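You operate a simulated robot arm through the tools that you are given. There is no shell and no other tool.

The job below is to be done with a simulated two-armed robot. You get a single attempt, and the scene is never put back.

Task
Power cut: switch off, let the rotor stop, pull the lid release and rack the settled tube.
Fine: close the release cover; the tube stands upright in the SPUN rack; the water tube stays; leave the lid open.

It is judged by the outcome, as a careful person would: the job done as asked, and still so three seconds after it is handed in. It fails if anything else is knocked over, pushed out of place, dropped, spilled or broken. Lids that push on must go on centred and level and be pressed home; caps that screw on are set level and turned clockwise until they are tight.

Robot
Two 7-joint arms with fingered hands on one trunk that stands fixed in place. Base frame: the origin is at the foot of the trunk, x ahead of it, y to its left, z up; the work surface is at about z = 909. Readings come in mm, degrees, newtons and seconds.
The left shoulder is at [14, 163, 1244], the right one opposite. Payload 4 kg a hand.
The tool frame of a hand sits at the grasp point between the pads (the TCP): z along the fingers, y along the line on which they close. The tips reach 36 mm beyond it. Largest opening 124 mm; the body of the gripper starts 42 mm behind the TCP. The gripper is a hand of 4 fingers: y runs from the thumb to the fingers, the wrist lies at [-15, -99, -189] in the tool frame, and closing takes about 1.5 s.
Orientation is told as [roll, pitch, yaw] about the base's x, y, z axes, in that order, counted from this pose: with the fingers straight down and the wrist toward the robot, the tool's x, y and z point along [0, 1, 0], [1, 0, 0] and [0, 0, -1] of the base frame.

Tools
- The arms move only by the tool arm_command. It takes "left_series", "right_series" or both (then of equal length, played together; a hand with none holds still); each is a list of rows, each a list of 6 numbers: the shift along the tool's x, y, z in m, then the turn, a rotation vector about the tool's x, y, z in degrees. In form: [[x, y, z, wx, wy, wz], ...]. A call has 1 to 20 rows; each row is the pose to reach, as a shift and turn from the pose commanded when the call began, along the tool's axes at that moment. "left_jaw" and "right_jaw" are, for a hand that has rows, the gripper command, from -1 (shut) to 1 (fully open), values between in proportion, set as the call begins (left out, the last holds). Each row takes 0.2 s and may step no farther than 50 mm and 8.6 degrees from the row before; otherwise, or with a gripper value out of range, the whole call is refused. Where a pose cannot be reached the arm comes as near as it can. A force on the tool above 70 N (or 10 N above the force at the start of the call, whichever is more), or a blocked arm, ends the call early, and 0.2 s more pass. Each finger travels about 45 mm/s and halts on what it meets, pressing with about 26 N; the grip force reading is that of the motor and also rises with nothing between the fingers. The clock runs only during rows and for 0.2 s after the last one: add rows that repeat a pose to give the fingers time. The reply holds the time, the measured pose of the TCP, the force on the tool along the base axes, the opening and the grip force, in the units named above and with some noise, with the torque about the TCP (base axes, N m) and any sound that the robot's microphone picked up.
- Cameras (640 x 400 px; columns grow to the right, rows downward): "scene" is now at [80.8, 39.5, 1481.3]; the picture's right is [0.42, -0.91, -0.01], its down [-0.43, -0.19, -0.88] and it looks along [0.80, 0.37, -0.47] (base axes); focal length 214 px, centre (320, 200). "left" rides on the left gripper at [-75, -86, -123] in its tool frame; the picture's right is [-0.70, -0.34, 0.63], its down [0.64, -0.68, 0.35] and it looks along [0.32, 0.65, 0.69] (tool axes); focal length 275 px, centre (320, 200). "right" rides on the right gripper at [75, -86, -123] in its tool frame; the picture's right is [-0.70, 0.34, -0.63], its down [-0.64, -0.68, 0.35] and it looks along [-0.32, 0.65, 0.69] (tool axes); focal length 275 px, centre (320, 200). There is no depth. A picture from a camera that has moved, and an enlarged one, comes with that camera's place and axes in the base frame and with its lens.
- capture(camera): a new picture of that camera. No time passes.
- lift_body(by): slides the trunk up (or, below 0, down) by that many mm; the arms and the scene camera ride with it, the base frame stays. It gives what a move gives, with no picture.
- finger_targets(index, middle, ring, thumb_bend, thumb_turn, hand): sets how far each is bent, from 0 (flat) to 1 (curled in); at 0.3 the hand is open as for a grip, at 0.7 the pads meet at the TCP. One left out holds its place. A second passes; each finger stops where it meets its share of the squeeze, and holds until it gets a number again. A gripper value or a shape takes the hand back. It gives what a move gives, with no picture; readings hold the bend of each and the force on the fingers (four entries, about 0 where the hand has none), thumb and palm. thumb_turn goes from beside the hand (0) to across from the fingers (1), as for a grip.
- hand_shape(shape, hand): the hand has 4 fingers and takes this shape, open, in about a second: jaw (thumb against the fingers, like two jaws); tri (thumb and two fingers); tip (a fingertip pinch); poke (one finger out to press); point (the index stretched); flat (the hand flat); cup (the hand cupped); fist (a fist). The gripper value then closes the fingers along that shape, each until it touches; the sizes above hold for jaw. It gives what a move gives, with no picture.
- pan_tilt(pan, tilt): turns the head with the scene camera to pan (to the left, within 86 degrees either way) and tilt (down, from -29 to 69), counted from straight ahead of the robot. It gives what a move gives.
- enlarge(camera, box): a new picture of the part [left, top, right, bottom] of that camera's present view, enlarged. No time passes.
- finish_job(): hands the job in; it is judged then, once.

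Nothing tells you positions but the pictures and the camera data. Unless the task says otherwise, let go and move clear before handing in.

The tools are called after "Call:" by a JSON object that holds its "fn" and its "kwargs". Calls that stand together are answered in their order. arm_command: Moves the arms, as the interface text tells. Its arguments: {"type":"object","properties":{"left_series":{"type":"array"},"left_jaw":{"type":"number"},"right_series":{"type":"array"},"right_jaw":{"type":"number"}},"required":[]} The other tools are called the same way: lift_body (by) slides the trunk up or down; hand_shape (shape, hand) gives the hand a shape; finger_targets (index, middle, ring, thumb_bend, thumb_turn, hand) moves the fingers one by one; pan_tilt (pan, tilt) turns the head that bears the scene camera; capture (camera) takes a picture; enlarge (camera, box) takes an enlarged picture of a part of a camera's view; finish_job () hands the job in.

At the start:

```text
clock: 0.0
left_ee_pos: [667.3, 505.6, 1640.2]
left_orientation: [0.0, 0.0, 0.0]
left_wrist_force: [-0.8, -0.3, -0.6]
left_ft_torque: [-0.01, 0.04, 0.01]
left_gripper_width: 123.6
left_grasp_force: 0.1
left_shape: jaw
left_bend: [0.3, 0.3, 0.3, 0.3, 0.98]
left_finger forces: [0.1, 0.0, 0.1, 0.0, 0.1, 0.0]
right_ee_pos: [629.1, -59.8, 1610.8]
right_orientation: [0.0, 0.0, 0.0]
right_wrist_force: [-0.1, -0.5, 0.2]
right_ft_torque: [0.01, 0.0, -0.04]
right_gripper_width: 123.7
right_grasp_force: 0.1
right_shape: jaw
right_bend: [0.3, 0.3, 0.3, 0.3, 0.98]
right_finger forces: [0.1, 0.0, 0.0, 0.0, 0.0, 0.0]
trunk travel left (down, up): [-400.0, 78.0]
head pan, tilt: [24.7, 27.1]
```

scene: 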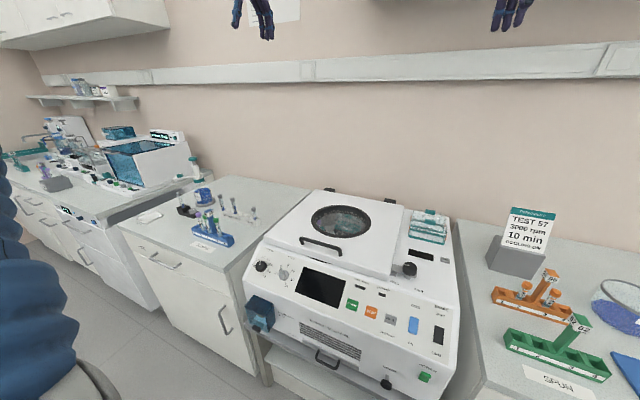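
right: 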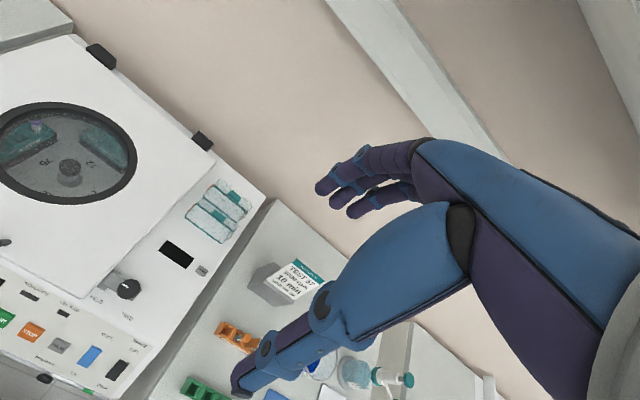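
left: 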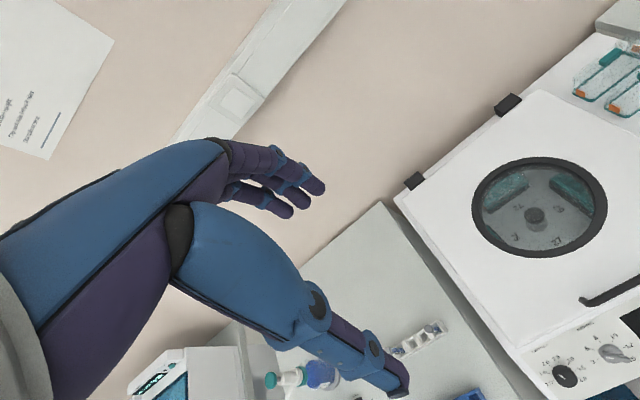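

I see a benchtop centrifuge in the middle with a control panel facing the robot, and a SPUN rack (green) at right. I'll look closer at the panel, the lid and the racks first.

Call:
{"fn": "enlarge", "kwargs": {"camera": "scene", "box": [240, 250, 460, 400]}}

Call:
{"fn": "enlarge", "kwargs": {"camera": "scene", "box": [270, 180, 470, 310]}}

Call:
{"fn": "enlarge", "kwargs": {"camera": "scene", "box": [470, 200, 640, 400]}}

Call:
{"fn": "enlarge", "kwargs": {"camera": "right", "box": [0, 30, 280, 205]}}

Call:
{"fn": "enlarge", "kwargs": {"camera": "left", "box": [440, 120, 640, 400]}}

```text
2.67 times, centred on (350, 325) of scene
camera zoom: at [80.8, 39.5, 1481.3], right [0.42, -0.91, -0.01], down [-0.43, -0.19, -0.88], along [0.8, 0.37, -0.47], focal length 572 px, centre (240, -133)
```

zoom: 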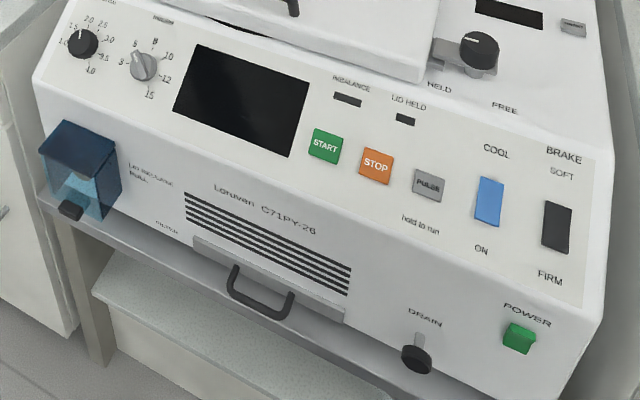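

```text
3.08 times, centred on (370, 245) of scene
camera zoom: at [80.8, 39.5, 1481.3], right [0.42, -0.91, -0.01], down [-0.43, -0.19, -0.88], along [0.8, 0.37, -0.47], focal length 660 px, centre (166, 62)
```

zoom: 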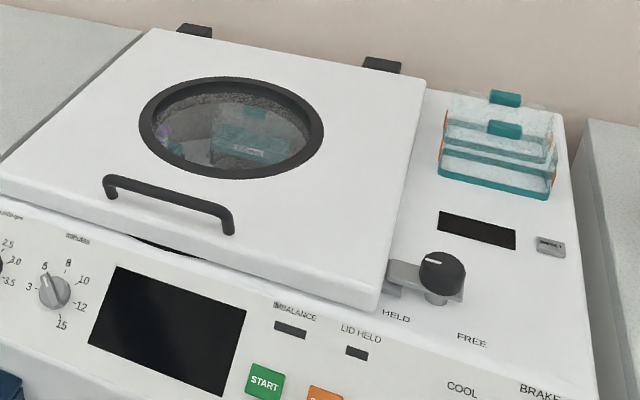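

```text
2.00 times, centred on (555, 300) of scene
camera zoom: at [80.8, 39.5, 1481.3], right [0.42, -0.91, -0.01], down [-0.43, -0.19, -0.88], along [0.8, 0.37, -0.47], focal length 429 px, centre (-150, 0)
```

zoom: 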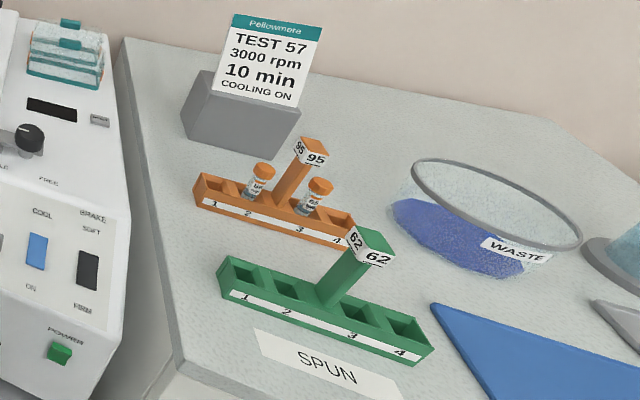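

```text
2.29 times, centred on (140, 118) of right
camera zoom: at [543.2, 16.3, 1732.6], right [0.34, -0.7, 0.63], down [-0.68, -0.64, -0.35], along [0.65, -0.32, -0.69], focal length 629 px, centre (731, 389)
```

zoom: 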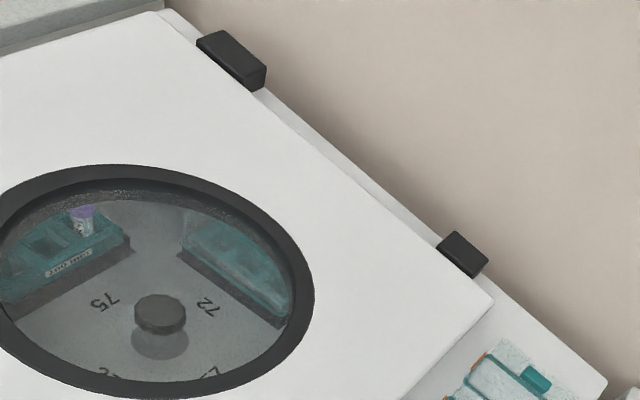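

```text
1.43 times, centred on (540, 260) of left
camera zoom: at [582.4, 430.2, 1763.7], right [-0.34, -0.7, -0.63], down [-0.68, 0.64, -0.35], along [0.65, 0.32, -0.69], focal length 393 px, centre (6, 114)
```

zoom: 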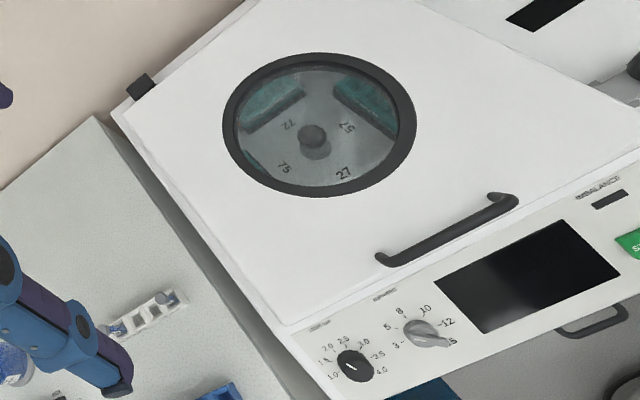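

The centrifuge carries a covered lid release (front left), a green POWER switch (front right) and a HELD/FREE lever by the lid. I'll turn the head to see the front better.

Call:
{"fn": "pan_tilt", "kwargs": {"pan": 8, "tilt": 50}}

Call:
{"fn": "capture", "kwargs": {"camera": "scene"}}

Call:
{"fn": "enlarge", "kwargs": {"camera": "scene", "box": [80, 160, 400, 360]}}

```text
clock: 0.9
left_ee_pos: [667.8, 505.6, 1641.4]
left_orientation: [0.0, 0.0, 0.2]
left_wrist_force: [-0.2, 0.7, -0.5]
left_ft_torque: [0.01, 0.03, 0.01]
left_gripper_width: 123.7
left_grasp_force: 0.1
left_shape: jaw
left_bend: [0.3, 0.3, 0.3, 0.3, 0.98]
left_finger forces: [0.0, 0.0, 0.0, 0.0, 0.0, 0.0]
right_ee_pos: [628.9, -59.6, 1610.3]
right_orientation: [0.0, 0.0, 0.0]
right_wrist_force: [0.8, 0.8, -1.1]
right_ft_torque: [0.02, -0.02, 0.02]
right_gripper_width: 123.7
right_grasp_force: 0.0
right_shape: jaw
right_bend: [0.3, 0.3, 0.3, 0.3, 0.98]
right_finger forces: [0.0, 0.0, 0.0, 0.0, 0.0, 0.0]
trunk travel left (down, up): [-400.0, 78.0]
head pan, tilt: [8.0, 50.0]
```

```text
taken
camera scene: at [73.4, 12.1, 1447.4], right [0.14, -0.99, 0.0], down [-0.77, -0.11, -0.63], along [0.62, 0.09, -0.78], focal length 214 px, centre (320, 200)
```

scene: 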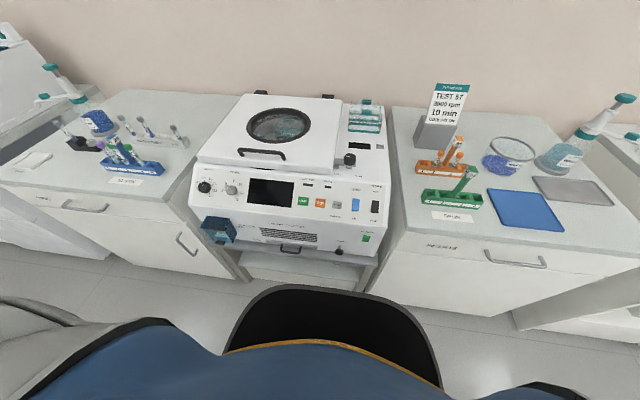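

```text
2.00 times, centred on (240, 260) of scene
camera zoom: at [73.4, 12.1, 1447.4], right [0.14, -0.99, 0.0], down [-0.77, -0.11, -0.63], along [0.62, 0.09, -0.78], focal length 429 px, centre (480, 80)
```

zoom: 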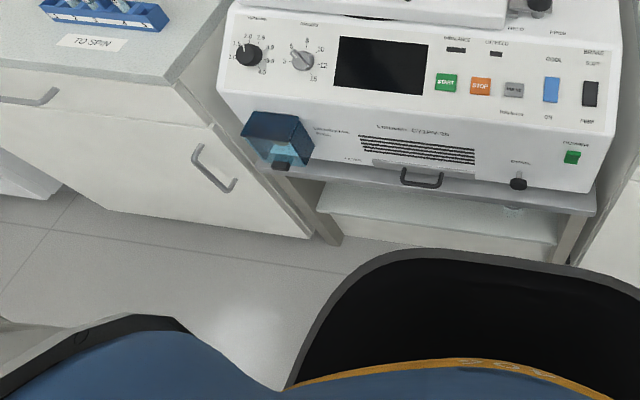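

The front of the machine is at about x≈470, z≈750 with POWER near [473,-96,750]; the lid top is near z≈970. I'll lower the trunk for a closer, flatter look at the front.

Call:
{"fn": "lift_body", "kwargs": {"by": -250}}

Call:
{"fn": "pan_tilt", "kwargs": {"pan": 25, "tilt": 40}}

Call:
{"fn": "capture", "kwargs": {"camera": "scene"}}

Call:
{"fn": "enlarge", "kwargs": {"camera": "scene", "box": [160, 200, 320, 300]}}

Call:
{"fn": "capture", "kwargs": {"camera": "left"}}

Call:
{"fn": "capture", "kwargs": {"camera": "right"}}

```text
clock: 3.5
left_ee_pos: [668.2, 505.1, 1393.2]
left_orientation: [0.0, -0.1, 0.1]
left_wrist_force: [-0.2, -0.4, 0.7]
left_ft_torque: [-0.01, -0.01, 0.01]
left_gripper_width: 123.6
left_grasp_force: 0.0
left_shape: jaw
left_bend: [0.3, 0.3, 0.3, 0.3, 0.98]
left_finger forces: [0.1, 0.1, 0.0, 0.0, 0.1, 0.1]
right_ee_pos: [627.7, -59.0, 1363.1]
right_orientation: [0.2, -0.2, 0.0]
right_wrist_force: [0.4, -1.0, 0.4]
right_ft_torque: [0.01, -0.02, 0.0]
right_gripper_width: 123.8
right_grasp_force: 0.1
right_shape: jaw
right_bend: [0.3, 0.3, 0.3, 0.3, 0.98]
right_finger forces: [0.1, 0.0, 0.0, 0.0, 0.0, 0.0]
trunk travel left (down, up): [-150.0, 328.0]
head pan, tilt: [8.0, 50.0]
```

```text
clock: 4.2
left_ee_pos: [668.2, 505.7, 1391.3]
left_orientation: [0.0, 0.0, 0.1]
left_wrist_force: [-0.3, 0.3, -1.2]
left_ft_torque: [0.01, 0.01, -0.02]
left_gripper_width: 123.4
left_grasp_force: 0.0
left_shape: jaw
left_bend: [0.3, 0.3, 0.3, 0.3, 0.98]
left_finger forces: [0.0, 0.1, 0.0, 0.0, 0.0, 0.0]
right_ee_pos: [628.8, -59.0, 1360.3]
right_orientation: [0.0, 0.1, 0.0]
right_wrist_force: [-0.6, -0.2, -0.1]
right_ft_torque: [-0.01, 0.02, 0.02]
right_gripper_width: 123.6
right_grasp_force: 0.0
right_shape: jaw
right_bend: [0.3, 0.3, 0.3, 0.3, 0.98]
right_finger forces: [0.1, 0.0, 0.0, 0.0, 0.1, 0.0]
trunk travel left (down, up): [-150.0, 328.0]
head pan, tilt: [25.0, 40.0]
```

```text
taken
camera scene: at [173.3, 37.2, 1174.7], right [0.41, -0.91, -0.11], down [-0.76, -0.27, -0.59], along [0.51, 0.32, -0.8], focal length 214 px, centre (320, 200)
```

scene: 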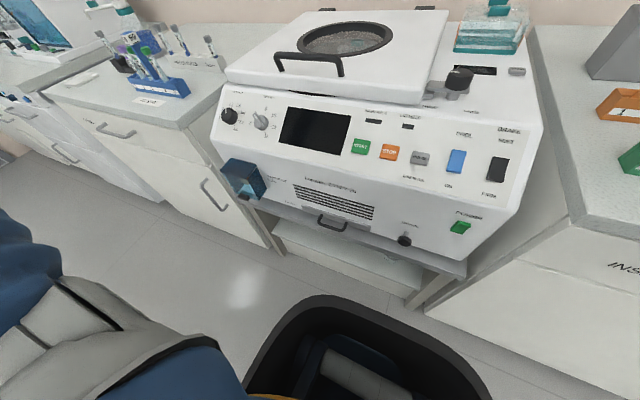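

```text
4.00 times, centred on (240, 250) of scene
camera zoom: at [173.3, 37.2, 1174.7], right [0.41, -0.91, -0.11], down [-0.76, -0.27, -0.59], along [0.51, 0.32, -0.8], focal length 858 px, centre (640, 0)
```

zoom: 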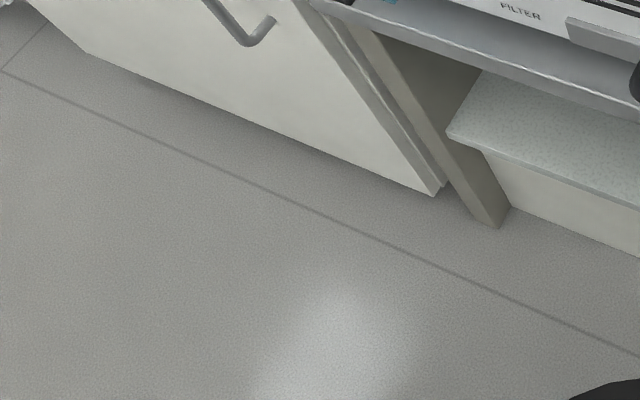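

```text
taken
camera left: at [582.6, 430.2, 1513.5], right [-0.34, -0.7, -0.63], down [-0.68, 0.64, -0.35], along [0.65, 0.32, -0.69], focal length 275 px, centre (320, 200)
```

left: 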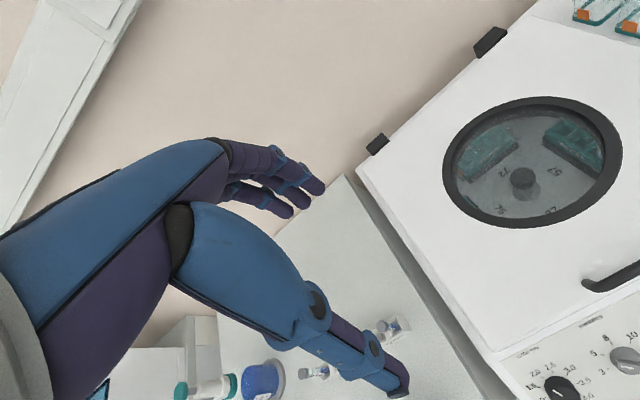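

```text
taken
camera right: at [543.4, 16.3, 1482.4], right [0.34, -0.7, 0.63], down [-0.68, -0.64, -0.35], along [0.65, -0.31, -0.69], focal length 275 px, centre (320, 200)
```

right: 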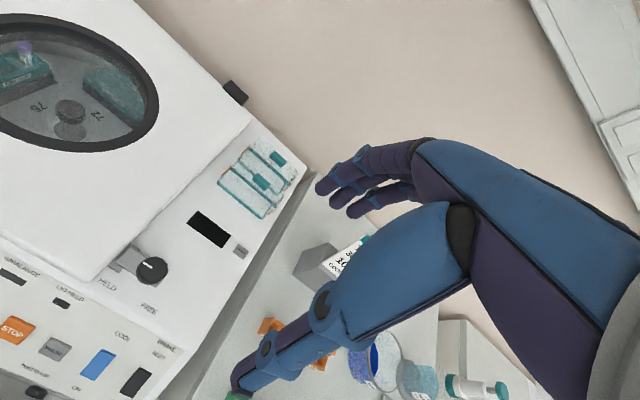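

The lowered view is better. I'll zoom into the release, power switch and the lever.

Call:
{"fn": "enlarge", "kwargs": {"camera": "scene", "box": [200, 140, 296, 200]}}

Call:
{"fn": "enlarge", "kwargs": {"camera": "scene", "box": [390, 190, 486, 250]}}

Call:
{"fn": "enlarge", "kwargs": {"camera": "scene", "box": [400, 50, 528, 130]}}

Call:
{"fn": "enlarge", "kwargs": {"camera": "right", "box": [0, 0, 192, 120]}}

Call:
{"fn": "enlarge", "kwargs": {"camera": "right", "box": [80, 220, 240, 320]}}

Call:
{"fn": "enlarge", "kwargs": {"camera": "scene", "box": [260, 10, 420, 110]}}

```text
6.67 times, centred on (248, 170) of scene
camera zoom: at [173.3, 37.2, 1174.7], right [0.41, -0.91, -0.11], down [-0.76, -0.27, -0.59], along [0.51, 0.32, -0.8], focal length 1430 px, centre (800, 400)
```

zoom: 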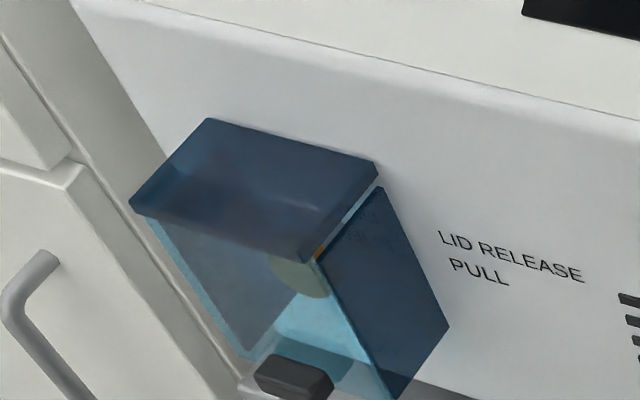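

```text
6.67 times, centred on (438, 220) of scene
camera zoom: at [173.3, 37.2, 1174.7], right [0.41, -0.91, -0.11], down [-0.76, -0.27, -0.59], along [0.51, 0.32, -0.8], focal length 1430 px, centre (-467, 67)
```

zoom: 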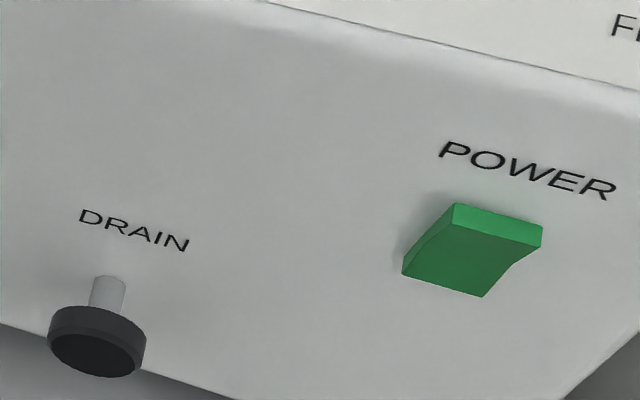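

```text
5.00 times, centred on (464, 90) of scene
camera zoom: at [173.3, 37.2, 1174.7], right [0.41, -0.91, -0.11], down [-0.76, -0.27, -0.59], along [0.51, 0.32, -0.8], focal length 1072 px, centre (-400, 750)
```

zoom: 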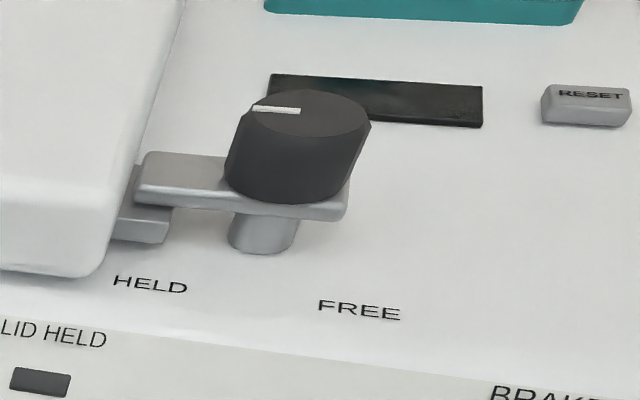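

```text
3.33 times, centred on (96, 60) of right
camera zoom: at [543.4, 16.3, 1482.4], right [0.34, -0.7, 0.63], down [-0.68, -0.64, -0.35], along [0.65, -0.31, -0.69], focal length 918 px, centre (1067, 667)
```

zoom: 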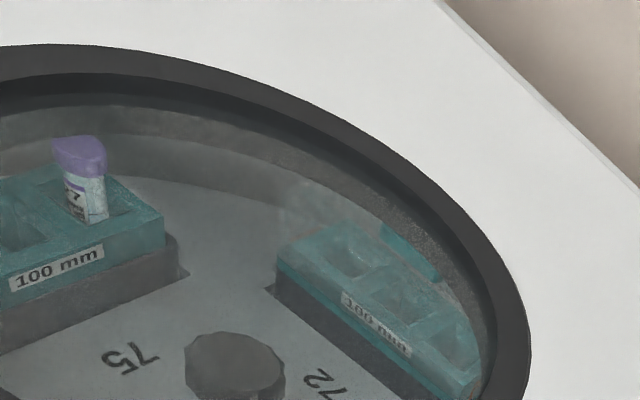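

```text
4.00 times, centred on (160, 270) of right
camera zoom: at [543.4, 16.3, 1482.4], right [0.34, -0.7, 0.63], down [-0.68, -0.64, -0.35], along [0.65, -0.31, -0.69], focal length 1101 px, centre (960, -80)
```

zoom: 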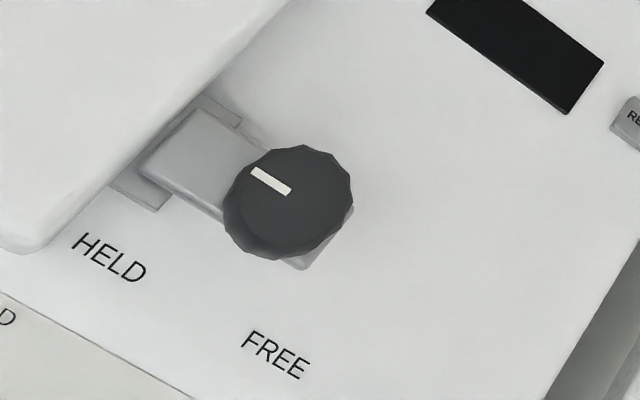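

```text
4.00 times, centred on (340, 60) of scene
camera zoom: at [173.3, 37.2, 1174.7], right [0.41, -0.91, -0.11], down [-0.76, -0.27, -0.59], along [0.51, 0.32, -0.8], focal length 858 px, centre (240, 760)
```

zoom: 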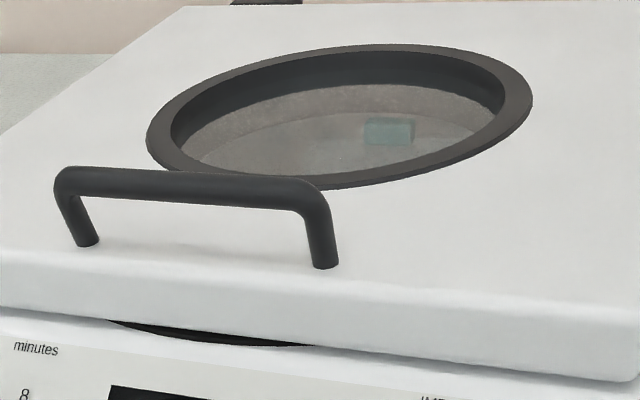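

I'd like the racks too while the camera is low, so I'll pan to the right for a look.

Call:
{"fn": "pan_tilt", "kwargs": {"pan": -15, "tilt": 25}}

Call:
{"fn": "capture", "kwargs": {"camera": "scene"}}

Call:
{"fn": "enlarge", "kwargs": {"camera": "scene", "box": [240, 60, 480, 210]}}

Call:
{"fn": "enlarge", "kwargs": {"camera": "right", "box": [0, 0, 192, 120]}}

```text
clock: 5.3
left_ee_pos: [667.0, 505.6, 1392.6]
left_orientation: [0.0, 0.0, 0.1]
left_wrist_force: [-0.4, 0.9, -0.4]
left_ft_torque: [0.03, 0.02, 0.0]
left_gripper_width: 123.6
left_grasp_force: 0.0
left_shape: jaw
left_bend: [0.3, 0.3, 0.3, 0.3, 0.98]
left_finger forces: [0.0, 0.1, 0.0, 0.0, 0.0, 0.1]
right_ee_pos: [630.0, -59.6, 1360.4]
right_orientation: [0.1, 0.1, 0.0]
right_wrist_force: [-0.9, -0.1, -0.6]
right_ft_torque: [0.01, -0.03, 0.01]
right_gripper_width: 123.7
right_grasp_force: 0.1
right_shape: jaw
right_bend: [0.3, 0.3, 0.3, 0.3, 0.98]
right_finger forces: [0.0, 0.0, 0.1, 0.0, 0.0, 0.1]
trunk travel left (down, up): [-150.0, 328.0]
head pan, tilt: [-15.0, 25.0]
```

```text
taken
camera scene: at [190.7, -22.4, 1194.3], right [-0.25, -0.97, 0.07], down [-0.62, 0.11, -0.77], along [0.74, -0.23, -0.63], focal length 214 px, centre (320, 200)
```

scene: 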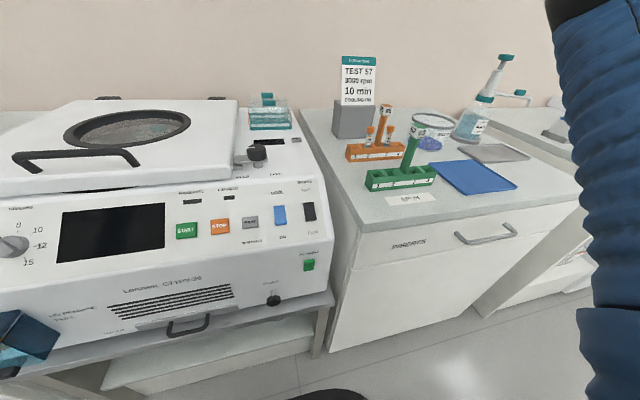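

```text
2.67 times, centred on (360, 135) of scene
camera zoom: at [190.7, -22.4, 1194.3], right [-0.25, -0.97, 0.07], down [-0.62, 0.11, -0.77], along [0.74, -0.23, -0.63], focal length 572 px, centre (213, 373)
```

zoom: 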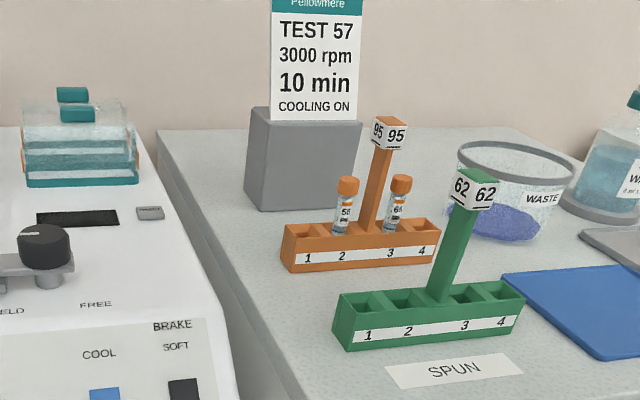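

```text
3.33 times, centred on (96, 60) of right
camera zoom: at [543.3, 16.2, 1482.5], right [0.34, -0.7, 0.63], down [-0.68, -0.64, -0.35], along [0.65, -0.31, -0.69], focal length 918 px, centre (1067, 667)
```

zoom: 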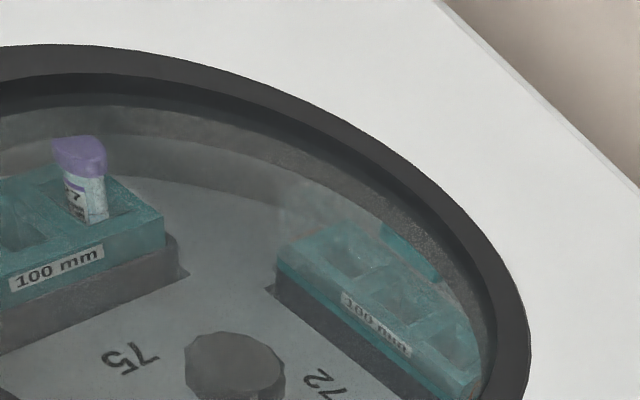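

The rotor looks unmoving and the SPUN label belongs to the green rack 62 around [540, -240..-400]. Now I'll raise the trunk and bring the right hand down in front of the POWER switch in poke shape, keeping clear of the panel.

Call:
{"fn": "lift_body", "kwargs": {"by": 250}}

Call:
{"fn": "hand_shape", "kwargs": {"hand": "right", "shape": "poke"}}

Call:
{"fn": "arm_command", "kwargs": {"right_series": [[0, -0.03, 0.04, 0, 0, 0], [0, -0.06, 0.08, 0, 0, 0], [0, -0.09, 0.12, 0, 0, 0], [0, -0.12, 0.16, 0, 0, 0], [0, -0.15, 0.2, 0, 0, 0], [0, -0.17, 0.24, 0, 0, 0], [0, -0.19, 0.28, 0, 0, 0], [0, -0.2, 0.32, 0, 0, 0], [0, -0.2, 0.36, 0, 0, 0], [0, -0.2, 0.4, 0, 0, 0], [0, -0.2, 0.44, 0, 0, 0], [0, -0.2, 0.48, 0, 0, 0], [0, -0.2, 0.52, 0, 0, 0], [0, -0.2, 0.56, 0, 0, 0]]}}

Call:
{"fn": "pan_tilt", "kwargs": {"pan": 0, "tilt": 50}}

Call:
{"fn": "capture", "kwargs": {"camera": "scene"}}

Call:
{"fn": "capture", "kwargs": {"camera": "right"}}

```text
clock: 7.9
left_ee_pos: [669.0, 505.8, 1642.5]
left_orientation: [-0.1, 0.0, 0.0]
left_wrist_force: [-0.4, 0.6, -0.2]
left_ft_torque: [-0.01, -0.03, -0.02]
left_gripper_width: 123.6
left_grasp_force: 0.0
left_shape: jaw
left_bend: [0.3, 0.3, 0.3, 0.3, 0.98]
left_finger forces: [0.0, 0.0, 0.0, 0.1, 0.0, 0.0]
right_ee_pos: [630.2, -59.1, 1608.9]
right_orientation: [0.0, 0.1, 0.0]
right_wrist_force: [1.1, 0.1, 0.6]
right_ft_torque: [0.02, 0.03, 0.02]
right_gripper_width: 123.5
right_grasp_force: 0.0
right_shape: jaw
right_bend: [0.3, 0.3, 0.3, 0.3, 0.98]
right_finger forces: [0.1, 0.1, 0.1, 0.0, 0.0, 0.0]
trunk travel left (down, up): [-400.0, 78.0]
head pan, tilt: [-15.0, 25.0]
```

```text
clock: 8.8
left_ee_pos: [666.7, 505.2, 1642.2]
left_orientation: [0.1, 0.0, 0.1]
left_wrist_force: [-0.1, -0.6, 0.1]
left_ft_torque: [-0.01, -0.03, 0.0]
left_gripper_width: 123.6
left_grasp_force: 0.0
left_shape: jaw
left_bend: [0.3, 0.3, 0.3, 0.3, 0.98]
left_finger forces: [0.0, 0.0, 0.0, 0.0, 0.0, 0.1]
right_ee_pos: [630.4, -59.5, 1610.1]
right_orientation: [-0.1, 0.0, 0.0]
right_wrist_force: [1.0, 0.7, 0.1]
right_ft_torque: [0.0, 0.01, -0.01]
right_gripper_width: 0.0
right_grasp_force: 0.0
right_shape: poke
right_bend: [0.7, 0.7, 0.99, 0.0, 1.0]
right_finger forces: [0.0, 0.1, 0.1, 0.1, 0.0, 0.0]
trunk travel left (down, up): [-400.0, 78.0]
head pan, tilt: [-15.0, 25.0]
```

```text
clock: 11.8
left_ee_pos: [667.8, 506.0, 1641.2]
left_orientation: [0.0, -0.1, 0.1]
left_wrist_force: [-0.3, -0.6, 1.0]
left_ft_torque: [0.03, 0.05, 0.0]
left_gripper_width: 123.5
left_grasp_force: 0.1
left_shape: jaw
left_bend: [0.3, 0.3, 0.3, 0.3, 0.98]
left_finger forces: [0.0, 0.0, 0.1, 0.0, 0.0, 0.0]
right_ee_pos: [448.1, -49.8, 1050.0]
right_orientation: [0.0, 0.2, 0.1]
right_wrist_force: [-0.1, -0.3, 0.1]
right_ft_torque: [-0.02, 0.02, 0.0]
right_gripper_width: 0.0
right_grasp_force: 0.0
right_shape: poke
right_bend: [0.7, 0.7, 0.99, 0.0, 1.0]
right_finger forces: [0.0, 0.0, 0.1, 0.0, 0.1, 0.0]
right hand out of reach, approached as far as the arm can: row 11, 12, 13, 14
trunk travel left (down, up): [-400.0, 78.0]
head pan, tilt: [-15.0, 25.0]
```

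```text
clock: 12.7
left_ee_pos: [667.4, 504.3, 1642.1]
left_orientation: [0.0, 0.0, 0.1]
left_wrist_force: [-0.7, 0.3, -0.1]
left_ft_torque: [0.0, 0.02, 0.02]
left_gripper_width: 123.6
left_grasp_force: 0.0
left_shape: jaw
left_bend: [0.3, 0.3, 0.3, 0.3, 0.98]
left_finger forces: [0.0, 0.0, 0.0, 0.1, 0.1, 0.0]
right_ee_pos: [447.5, -49.2, 1051.2]
right_orientation: [0.0, 0.2, -0.1]
right_wrist_force: [-0.2, -0.9, 0.4]
right_ft_torque: [0.0, 0.01, -0.02]
right_gripper_width: 0.1
right_grasp_force: 0.0
right_shape: poke
right_bend: [0.7, 0.7, 0.99, 0.0, 1.0]
right_finger forces: [0.0, 0.0, 0.1, 0.1, 0.0, 0.0]
trunk travel left (down, up): [-400.0, 78.0]
head pan, tilt: [0.0, 50.0]
```

```text
taken
camera scene: at [74.2, 1.2, 1447.4], right [0.0, -1.0, 0.0], down [-0.78, 0.0, -0.63], along [0.63, 0.0, -0.78], focal length 214 px, centre (320, 200)
```

scene: 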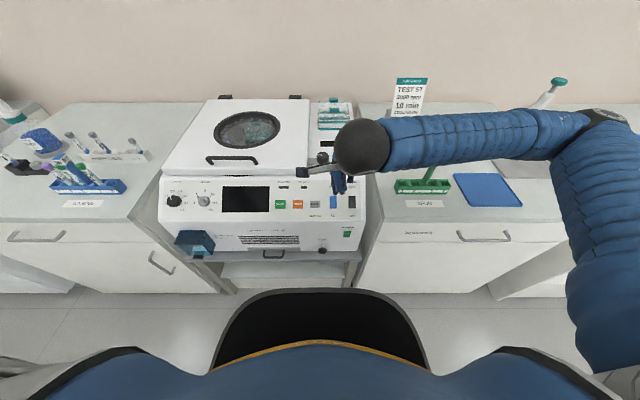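

```text
taken
camera right: at [361.3, 26.4, 1172.8], right [0.34, -0.7, 0.63], down [-0.68, -0.64, -0.34], along [0.65, -0.32, -0.69], focal length 275 px, centre (320, 200)
```

right: 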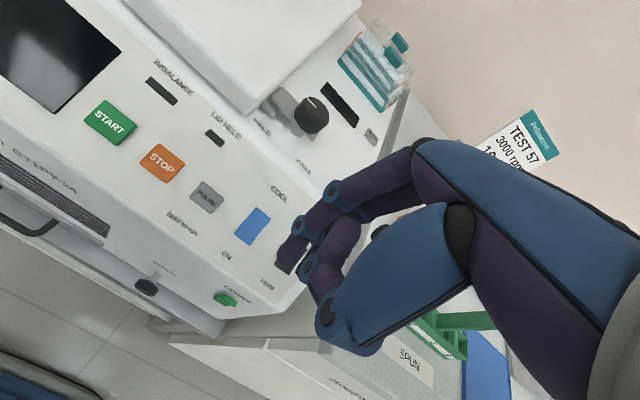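

The arm can't fold in that close at shoulder height; I'll come in over the sloped panel lower down instead. First I'll try the "point" shape to see the stretched index.

Call:
{"fn": "hand_shape", "kwargs": {"hand": "right", "shape": "point"}}

Call:
{"fn": "capture", "kwargs": {"camera": "right"}}

Call:
{"fn": "enlarge", "kwargs": {"camera": "scene", "box": [150, 120, 390, 270]}}

```text
clock: 13.6
left_ee_pos: [667.0, 505.1, 1641.8]
left_orientation: [-0.1, -0.1, 0.2]
left_wrist_force: [-0.1, 0.5, 0.4]
left_ft_torque: [0.01, -0.05, -0.03]
left_gripper_width: 123.5
left_grasp_force: 0.0
left_shape: jaw
left_bend: [0.3, 0.3, 0.3, 0.3, 0.98]
left_finger forces: [0.0, 0.1, 0.0, 0.0, 0.0, 0.0]
right_ee_pos: [447.4, -49.0, 1051.0]
right_orientation: [0.0, 0.2, 0.0]
right_wrist_force: [-0.3, -0.2, 0.0]
right_ft_torque: [0.01, 0.02, 0.01]
right_gripper_width: 116.1
right_grasp_force: 0.0
right_shape: point
right_bend: [0.32, 1.0, 1.0, 1.0, 0.89]
right_finger forces: [0.0, 0.0, 0.0, 0.0, 0.1, 0.1]
trunk travel left (down, up): [-400.0, 78.0]
head pan, tilt: [0.0, 50.0]
```

```text
taken
camera right: at [361.2, 26.5, 1172.9], right [0.34, -0.7, 0.63], down [-0.68, -0.64, -0.34], along [0.65, -0.32, -0.69], focal length 275 px, centre (320, 200)
```

right: 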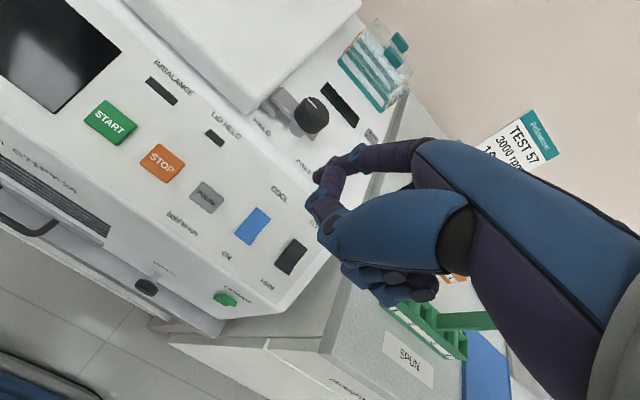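

```text
2.67 times, centred on (270, 195) of scene
camera zoom: at [74.1, 1.3, 1447.3], right [0.0, -1.0, 0.0], down [-0.78, 0.0, -0.63], along [0.63, 0.0, -0.78], focal length 572 px, centre (453, 213)
```

zoom: 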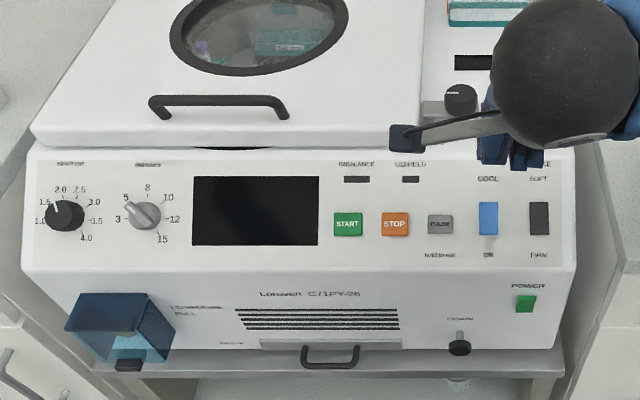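

POWER resolves to about [485,-103,735] on a vertical front face; the machine is square to the robot. I'll bring the right hand out over the panel, then down and back in front of the face.

Call:
{"fn": "arm_command", "kwargs": {"right_series": [[-0.01, 0.02, 0, 0, 0, 0], [-0.03, 0.06, 0, 0, 0, 0], [-0.05, 0.1, 0.0, 0, 0, 0], [-0.05, 0.08, 0.03, 0, 0, 0], [-0.05, 0.05, 0.06, 0, 0, 0], [-0.05, 0.02, 0.09, 0, 0, 0], [-0.05, -0.02, 0.12, 0, 0, 0]]}}

Call:
{"fn": "capture", "kwargs": {"camera": "right"}}

Call:
{"fn": "capture", "kwargs": {"camera": "scene"}}

```text
clock: 15.2
left_ee_pos: [666.6, 504.7, 1642.1]
left_orientation: [0.1, 0.0, 0.2]
left_wrist_force: [-0.6, 0.4, 0.3]
left_ft_torque: [0.0, 0.0, -0.02]
left_gripper_width: 123.6
left_grasp_force: 0.2
left_shape: jaw
left_bend: [0.3, 0.3, 0.3, 0.3, 0.98]
left_finger forces: [0.0, 0.0, 0.0, 0.0, 0.0, 0.0]
right_ee_pos: [442.3, -93.0, 923.5]
right_orientation: [0.0, 0.1, 0.0]
right_wrist_force: [0.1, 0.7, 0.4]
right_ft_torque: [-0.02, 0.0, -0.01]
right_gripper_width: 116.2
right_grasp_force: 0.0
right_shape: point
right_bend: [0.32, 1.0, 1.0, 1.0, 0.89]
right_finger forces: [0.0, 0.0, 0.0, 0.1, 0.1, 0.0]
right hand out of reach, approached as far as the arm can: row 7
trunk travel left (down, up): [-400.0, 78.0]
head pan, tilt: [0.0, 50.0]
```

```text
taken
camera right: at [356.3, -16.9, 1045.2], right [0.34, -0.7, 0.63], down [-0.68, -0.64, -0.34], along [0.65, -0.32, -0.69], focal length 275 px, centre (320, 200)
```

right: 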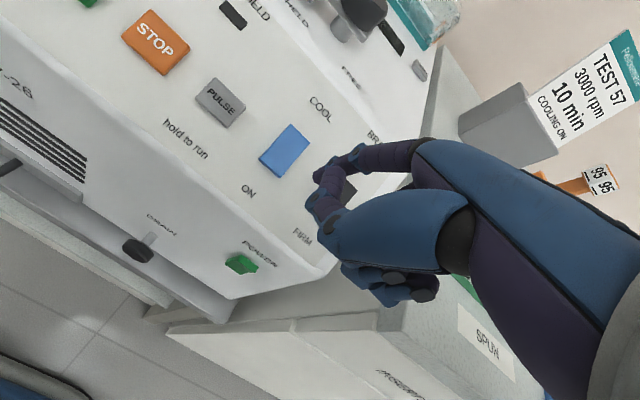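

```text
taken
camera scene: at [74.4, 1.4, 1447.3], right [0.0, -1.0, 0.0], down [-0.78, 0.0, -0.63], along [0.63, 0.0, -0.78], focal length 214 px, centre (320, 200)
```

scene: 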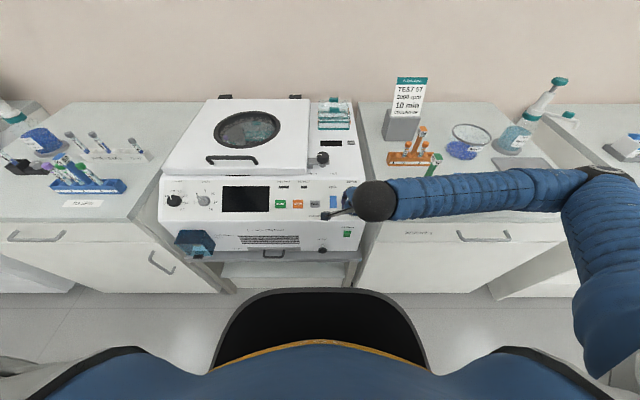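

The switch is now close in the wrist camera; I'll zoom in on it and recheck the rotor.

Call:
{"fn": "enlarge", "kwargs": {"camera": "right", "box": [192, 220, 288, 280]}}

Call:
{"fn": "enlarge", "kwargs": {"camera": "scene", "box": [200, 100, 296, 160]}}

Call:
{"fn": "enlarge", "kwargs": {"camera": "scene", "box": [300, 140, 396, 200]}}

```text
6.67 times, centred on (240, 250) of right
camera zoom: at [356.3, -16.9, 1045.2], right [0.34, -0.7, 0.63], down [-0.68, -0.64, -0.34], along [0.65, -0.32, -0.69], focal length 1835 px, centre (853, -133)
```

zoom: 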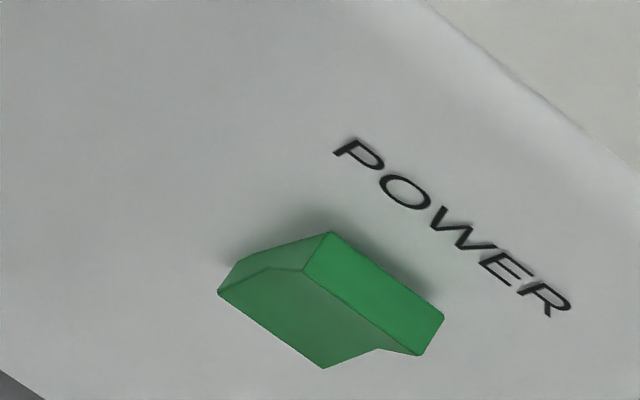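

```text
6.67 times, centred on (248, 130) of scene
camera zoom: at [74.4, 1.4, 1447.3], right [0.0, -1.0, 0.0], down [-0.78, 0.0, -0.63], along [0.63, 0.0, -0.78], focal length 1430 px, centre (800, 667)
```

zoom: 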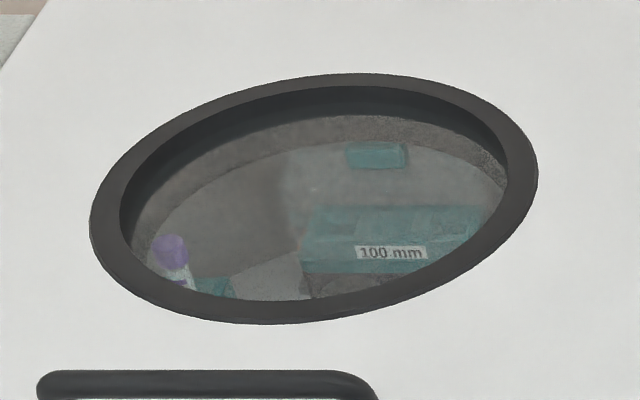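

```text
6.67 times, centred on (348, 170) of scene
camera zoom: at [74.4, 1.4, 1447.3], right [0.0, -1.0, 0.0], down [-0.78, 0.0, -0.63], along [0.63, 0.0, -0.78], focal length 1430 px, centre (133, 400)
```

zoom: 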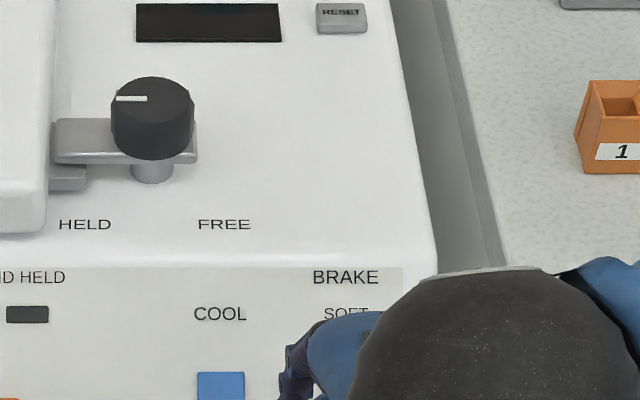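

I'd like to see exactly where my stretched index tip is before pressing.

Call:
{"fn": "enlarge", "kwargs": {"camera": "right", "box": [280, 110, 472, 230]}}

Call:
{"fn": "enlarge", "kwargs": {"camera": "scene", "box": [310, 160, 406, 250]}}

```text
3.33 times, centred on (376, 170) of right
camera zoom: at [356.3, -16.9, 1045.2], right [0.34, -0.7, 0.63], down [-0.68, -0.64, -0.34], along [0.65, -0.32, -0.69], focal length 918 px, centre (133, 300)
```

zoom: 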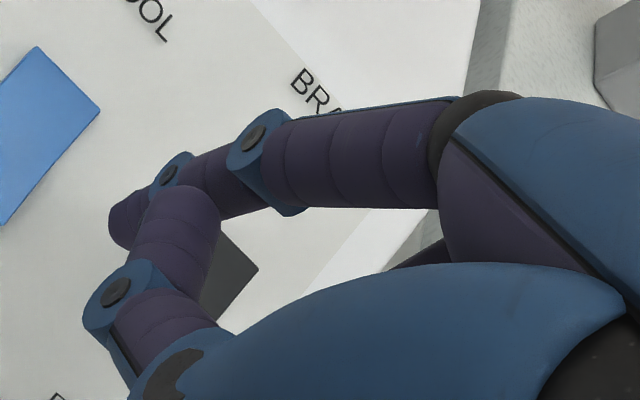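

```text
4.44 times, centred on (358, 205) of scene
camera zoom: at [74.4, 1.4, 1447.3], right [0.0, -1.0, 0.0], down [-0.78, 0.0, -0.63], along [0.63, 0.0, -0.78], focal length 953 px, centre (151, 178)
```

zoom: 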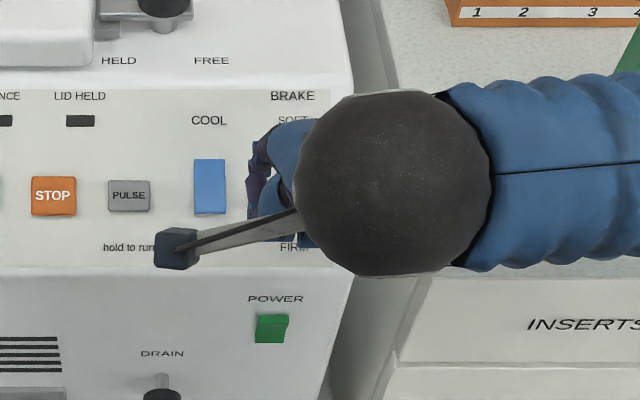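

Index tip sits roughly 70 mm forward of the TCP, so I need more room to retreat. Raising the trunk fully, then descending in front of the face.

Call:
{"fn": "lift_body", "kwargs": {"by": 78}}

Call:
{"fn": "arm_command", "kwargs": {"right_series": [[-0.01, -0.01, 0.02, 0, 0, 0], [-0.02, -0.02, 0.05, 0, 0, 0], [-0.03, -0.035, 0.08, 0, 0, 0], [-0.03, -0.045, 0.11, 0, 0, 0], [-0.03, -0.06, 0.14, 0, 0, 0], [-0.03, -0.07, 0.17, 0, 0, 0]]}}

Call:
{"fn": "capture", "kwargs": {"camera": "right"}}

Call:
{"fn": "capture", "kwargs": {"camera": "scene"}}

```text
clock: 16.3
left_ee_pos: [667.5, 504.6, 1721.2]
left_orientation: [0.0, 0.0, 0.1]
left_wrist_force: [-0.1, -0.1, 0.4]
left_ft_torque: [-0.03, 0.02, -0.02]
left_gripper_width: 123.5
left_grasp_force: 0.0
left_shape: jaw
left_bend: [0.3, 0.3, 0.3, 0.3, 0.98]
left_finger forces: [0.2, 0.0, 0.0, 0.0, 0.0, 0.1]
right_ee_pos: [442.0, -92.5, 1002.5]
right_orientation: [0.0, 0.2, 0.0]
right_wrist_force: [-0.4, 0.1, 0.4]
right_ft_torque: [0.01, -0.02, 0.01]
right_gripper_width: 116.2
right_grasp_force: 0.0
right_shape: point
right_bend: [0.32, 1.0, 1.0, 1.0, 0.89]
right_finger forces: [0.0, 0.0, 0.0, 0.0, 0.1, 0.0]
trunk travel left (down, up): [-478.0, 0.0]
head pan, tilt: [0.0, 50.0]
```

```text
clock: 17.7
left_ee_pos: [669.9, 506.1, 1718.8]
left_orientation: [-0.1, 0.0, 0.0]
left_wrist_force: [0.0, -0.4, -0.3]
left_ft_torque: [-0.06, 0.0, -0.01]
left_gripper_width: 123.7
left_grasp_force: 0.1
left_shape: jaw
left_bend: [0.3, 0.3, 0.3, 0.3, 0.98]
left_finger forces: [0.1, 0.0, 0.0, 0.0, 0.0, 0.0]
right_ee_pos: [374.4, -119.7, 834.6]
right_orientation: [-0.3, 0.3, -0.2]
right_wrist_force: [-0.1, -0.5, 0.6]
right_ft_torque: [0.02, -0.01, 0.01]
right_gripper_width: 0.0
right_grasp_force: 0.1
right_shape: point
right_bend: [0.32, 1.0, 1.0, 1.0, 0.89]
right_finger forces: [0.0, 0.0, 0.0, 0.1, 0.1, 0.1]
right hand out of reach, approached as far as the arm can: row 6
trunk travel left (down, up): [-478.0, 0.0]
head pan, tilt: [0.0, 50.0]
```

```text
taken
camera right: at [289.4, -42.1, 955.5], right [0.34, -0.69, 0.64], down [-0.69, -0.64, -0.34], along [0.64, -0.32, -0.69], focal length 275 px, centre (320, 200)
```

right: 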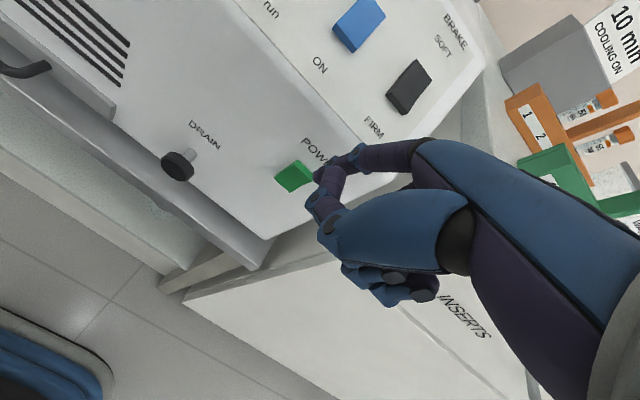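

```text
taken
camera scene: at [67.9, 3.9, 1526.4], right [0.0, -1.0, 0.0], down [-0.77, 0.0, -0.64], along [0.64, 0.0, -0.77], focal length 214 px, centre (320, 200)
```

scene: 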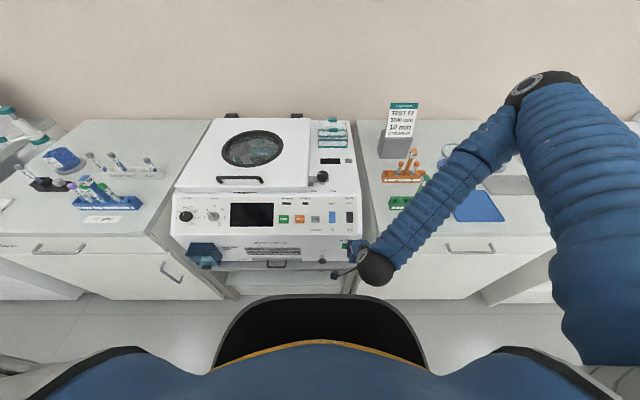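

The arm reached lower in front of the machine. I'll zoom to get a precise fix on the switch and the fingertip.

Call:
{"fn": "enlarge", "kwargs": {"camera": "right", "box": [240, 130, 368, 210]}}

Call:
{"fn": "enlarge", "kwargs": {"camera": "scene", "box": [300, 200, 396, 290]}}

```text
5.00 times, centred on (304, 170) of right
camera zoom: at [289.4, -42.1, 955.5], right [0.34, -0.69, 0.64], down [-0.69, -0.64, -0.34], along [0.64, -0.32, -0.69], focal length 1376 px, centre (400, 350)
```

zoom: 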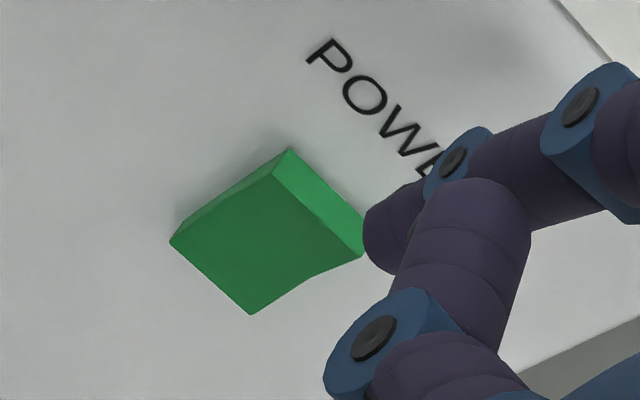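

```text
4.44 times, centred on (348, 245) of scene
camera zoom: at [67.9, 3.9, 1526.4], right [0.0, -1.0, 0.0], down [-0.77, 0.0, -0.64], along [0.64, 0.0, -0.77], focal length 953 px, centre (196, 0)
```

zoom: 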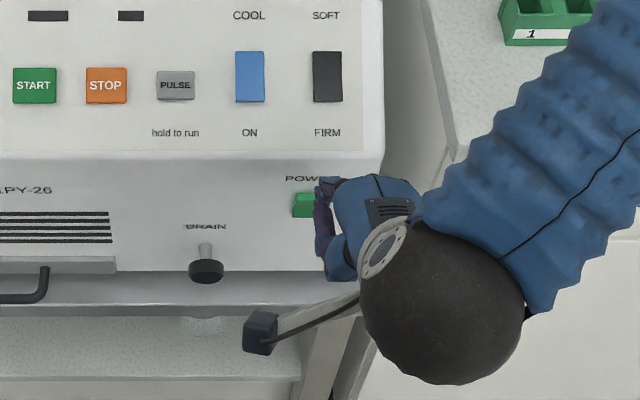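

Switch centre ≈ [480,-102,743]; its top half stands proud, so OFF means pressing the top. I'll pitch the hand forward 20° and bring the fingertip in front of the upper half.

Call:
{"fn": "arm_command", "kwargs": {"right_series": [[0.001, 0, 0.02, -5, 0, 0], [0.003, 0, 0.04, -10, 0, 0], [0.005, -0.001, 0.06, -15, 0, 0], [0.006, -0.002, 0.075, -20, 0, 0], [0.006, -0.002, 0.075, -20, 0, 0]]}}

Call:
{"fn": "enlarge", "kwargs": {"camera": "right", "box": [200, 60, 392, 180]}}

Call:
{"fn": "enlarge", "kwargs": {"camera": "scene", "box": [300, 200, 396, 290]}}

Call:
{"fn": "capture", "kwargs": {"camera": "scene"}}

```text
clock: 18.9
left_ee_pos: [667.4, 505.1, 1719.7]
left_orientation: [0.0, 0.0, 0.1]
left_wrist_force: [0.5, 0.2, 0.4]
left_ft_torque: [-0.01, 0.0, 0.0]
left_gripper_width: 123.7
left_grasp_force: 0.0
left_shape: jaw
left_bend: [0.3, 0.3, 0.3, 0.3, 0.98]
left_finger forces: [0.0, 0.1, 0.1, 0.0, 0.1, 0.0]
right_ee_pos: [376.6, -11.7, 817.6]
right_orientation: [-0.4, -19.8, -0.5]
right_wrist_force: [-0.6, -0.4, -0.2]
right_ft_torque: [0.0, 0.02, 0.0]
right_gripper_width: 116.1
right_grasp_force: 0.1
right_shape: point
right_bend: [0.32, 1.0, 1.0, 1.0, 0.89]
right_finger forces: [0.0, 0.1, 0.0, 0.0, 0.0, 0.0]
right hand out of reach, approached as far as the arm can: row 1, 2, 3, 4, 5
trunk travel left (down, up): [-478.0, 0.0]
head pan, tilt: [0.0, 50.0]
```

```text
3.33 times, centred on (296, 120) of right
camera zoom: at [254.7, 65.4, 903.3], right [0.1, -0.69, 0.71], down [-0.53, -0.64, -0.55], along [0.84, -0.33, -0.43], focal length 918 px, centre (400, 467)
```

zoom: 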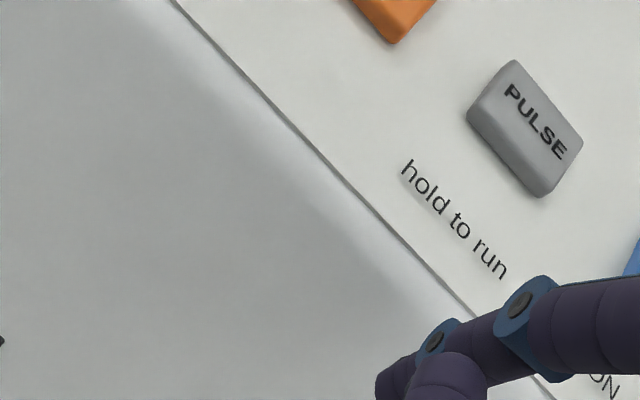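

```text
4.44 times, centred on (348, 245) of scene
camera zoom: at [67.3, 1.3, 1526.0], right [0.0, -1.0, 0.0], down [-0.77, 0.0, -0.64], along [0.64, 0.0, -0.77], focal length 953 px, centre (196, 0)
```

zoom: 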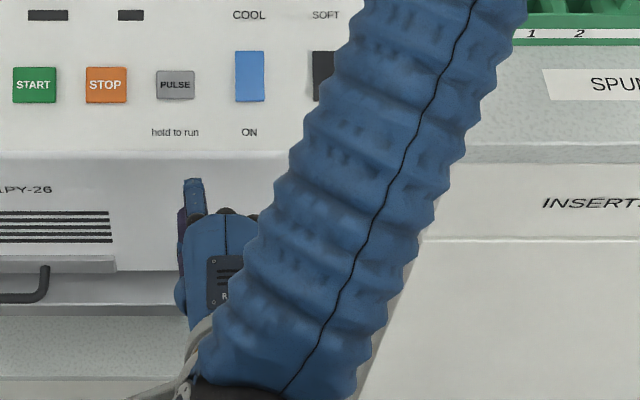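

```text
taken
camera scene: at [67.3, 1.3, 1526.0], right [0.0, -1.0, 0.0], down [-0.77, 0.0, -0.64], along [0.64, 0.0, -0.77], focal length 214 px, centre (320, 200)
```

scene: 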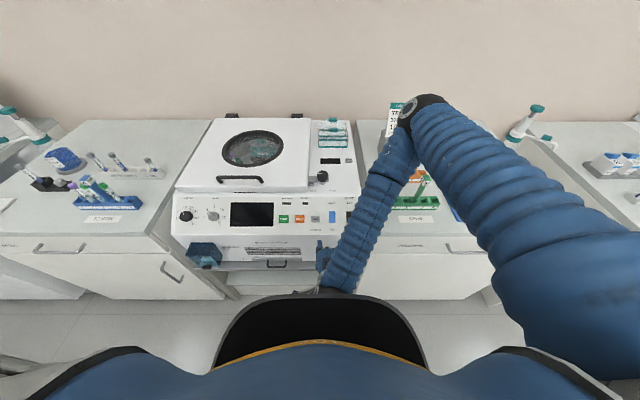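

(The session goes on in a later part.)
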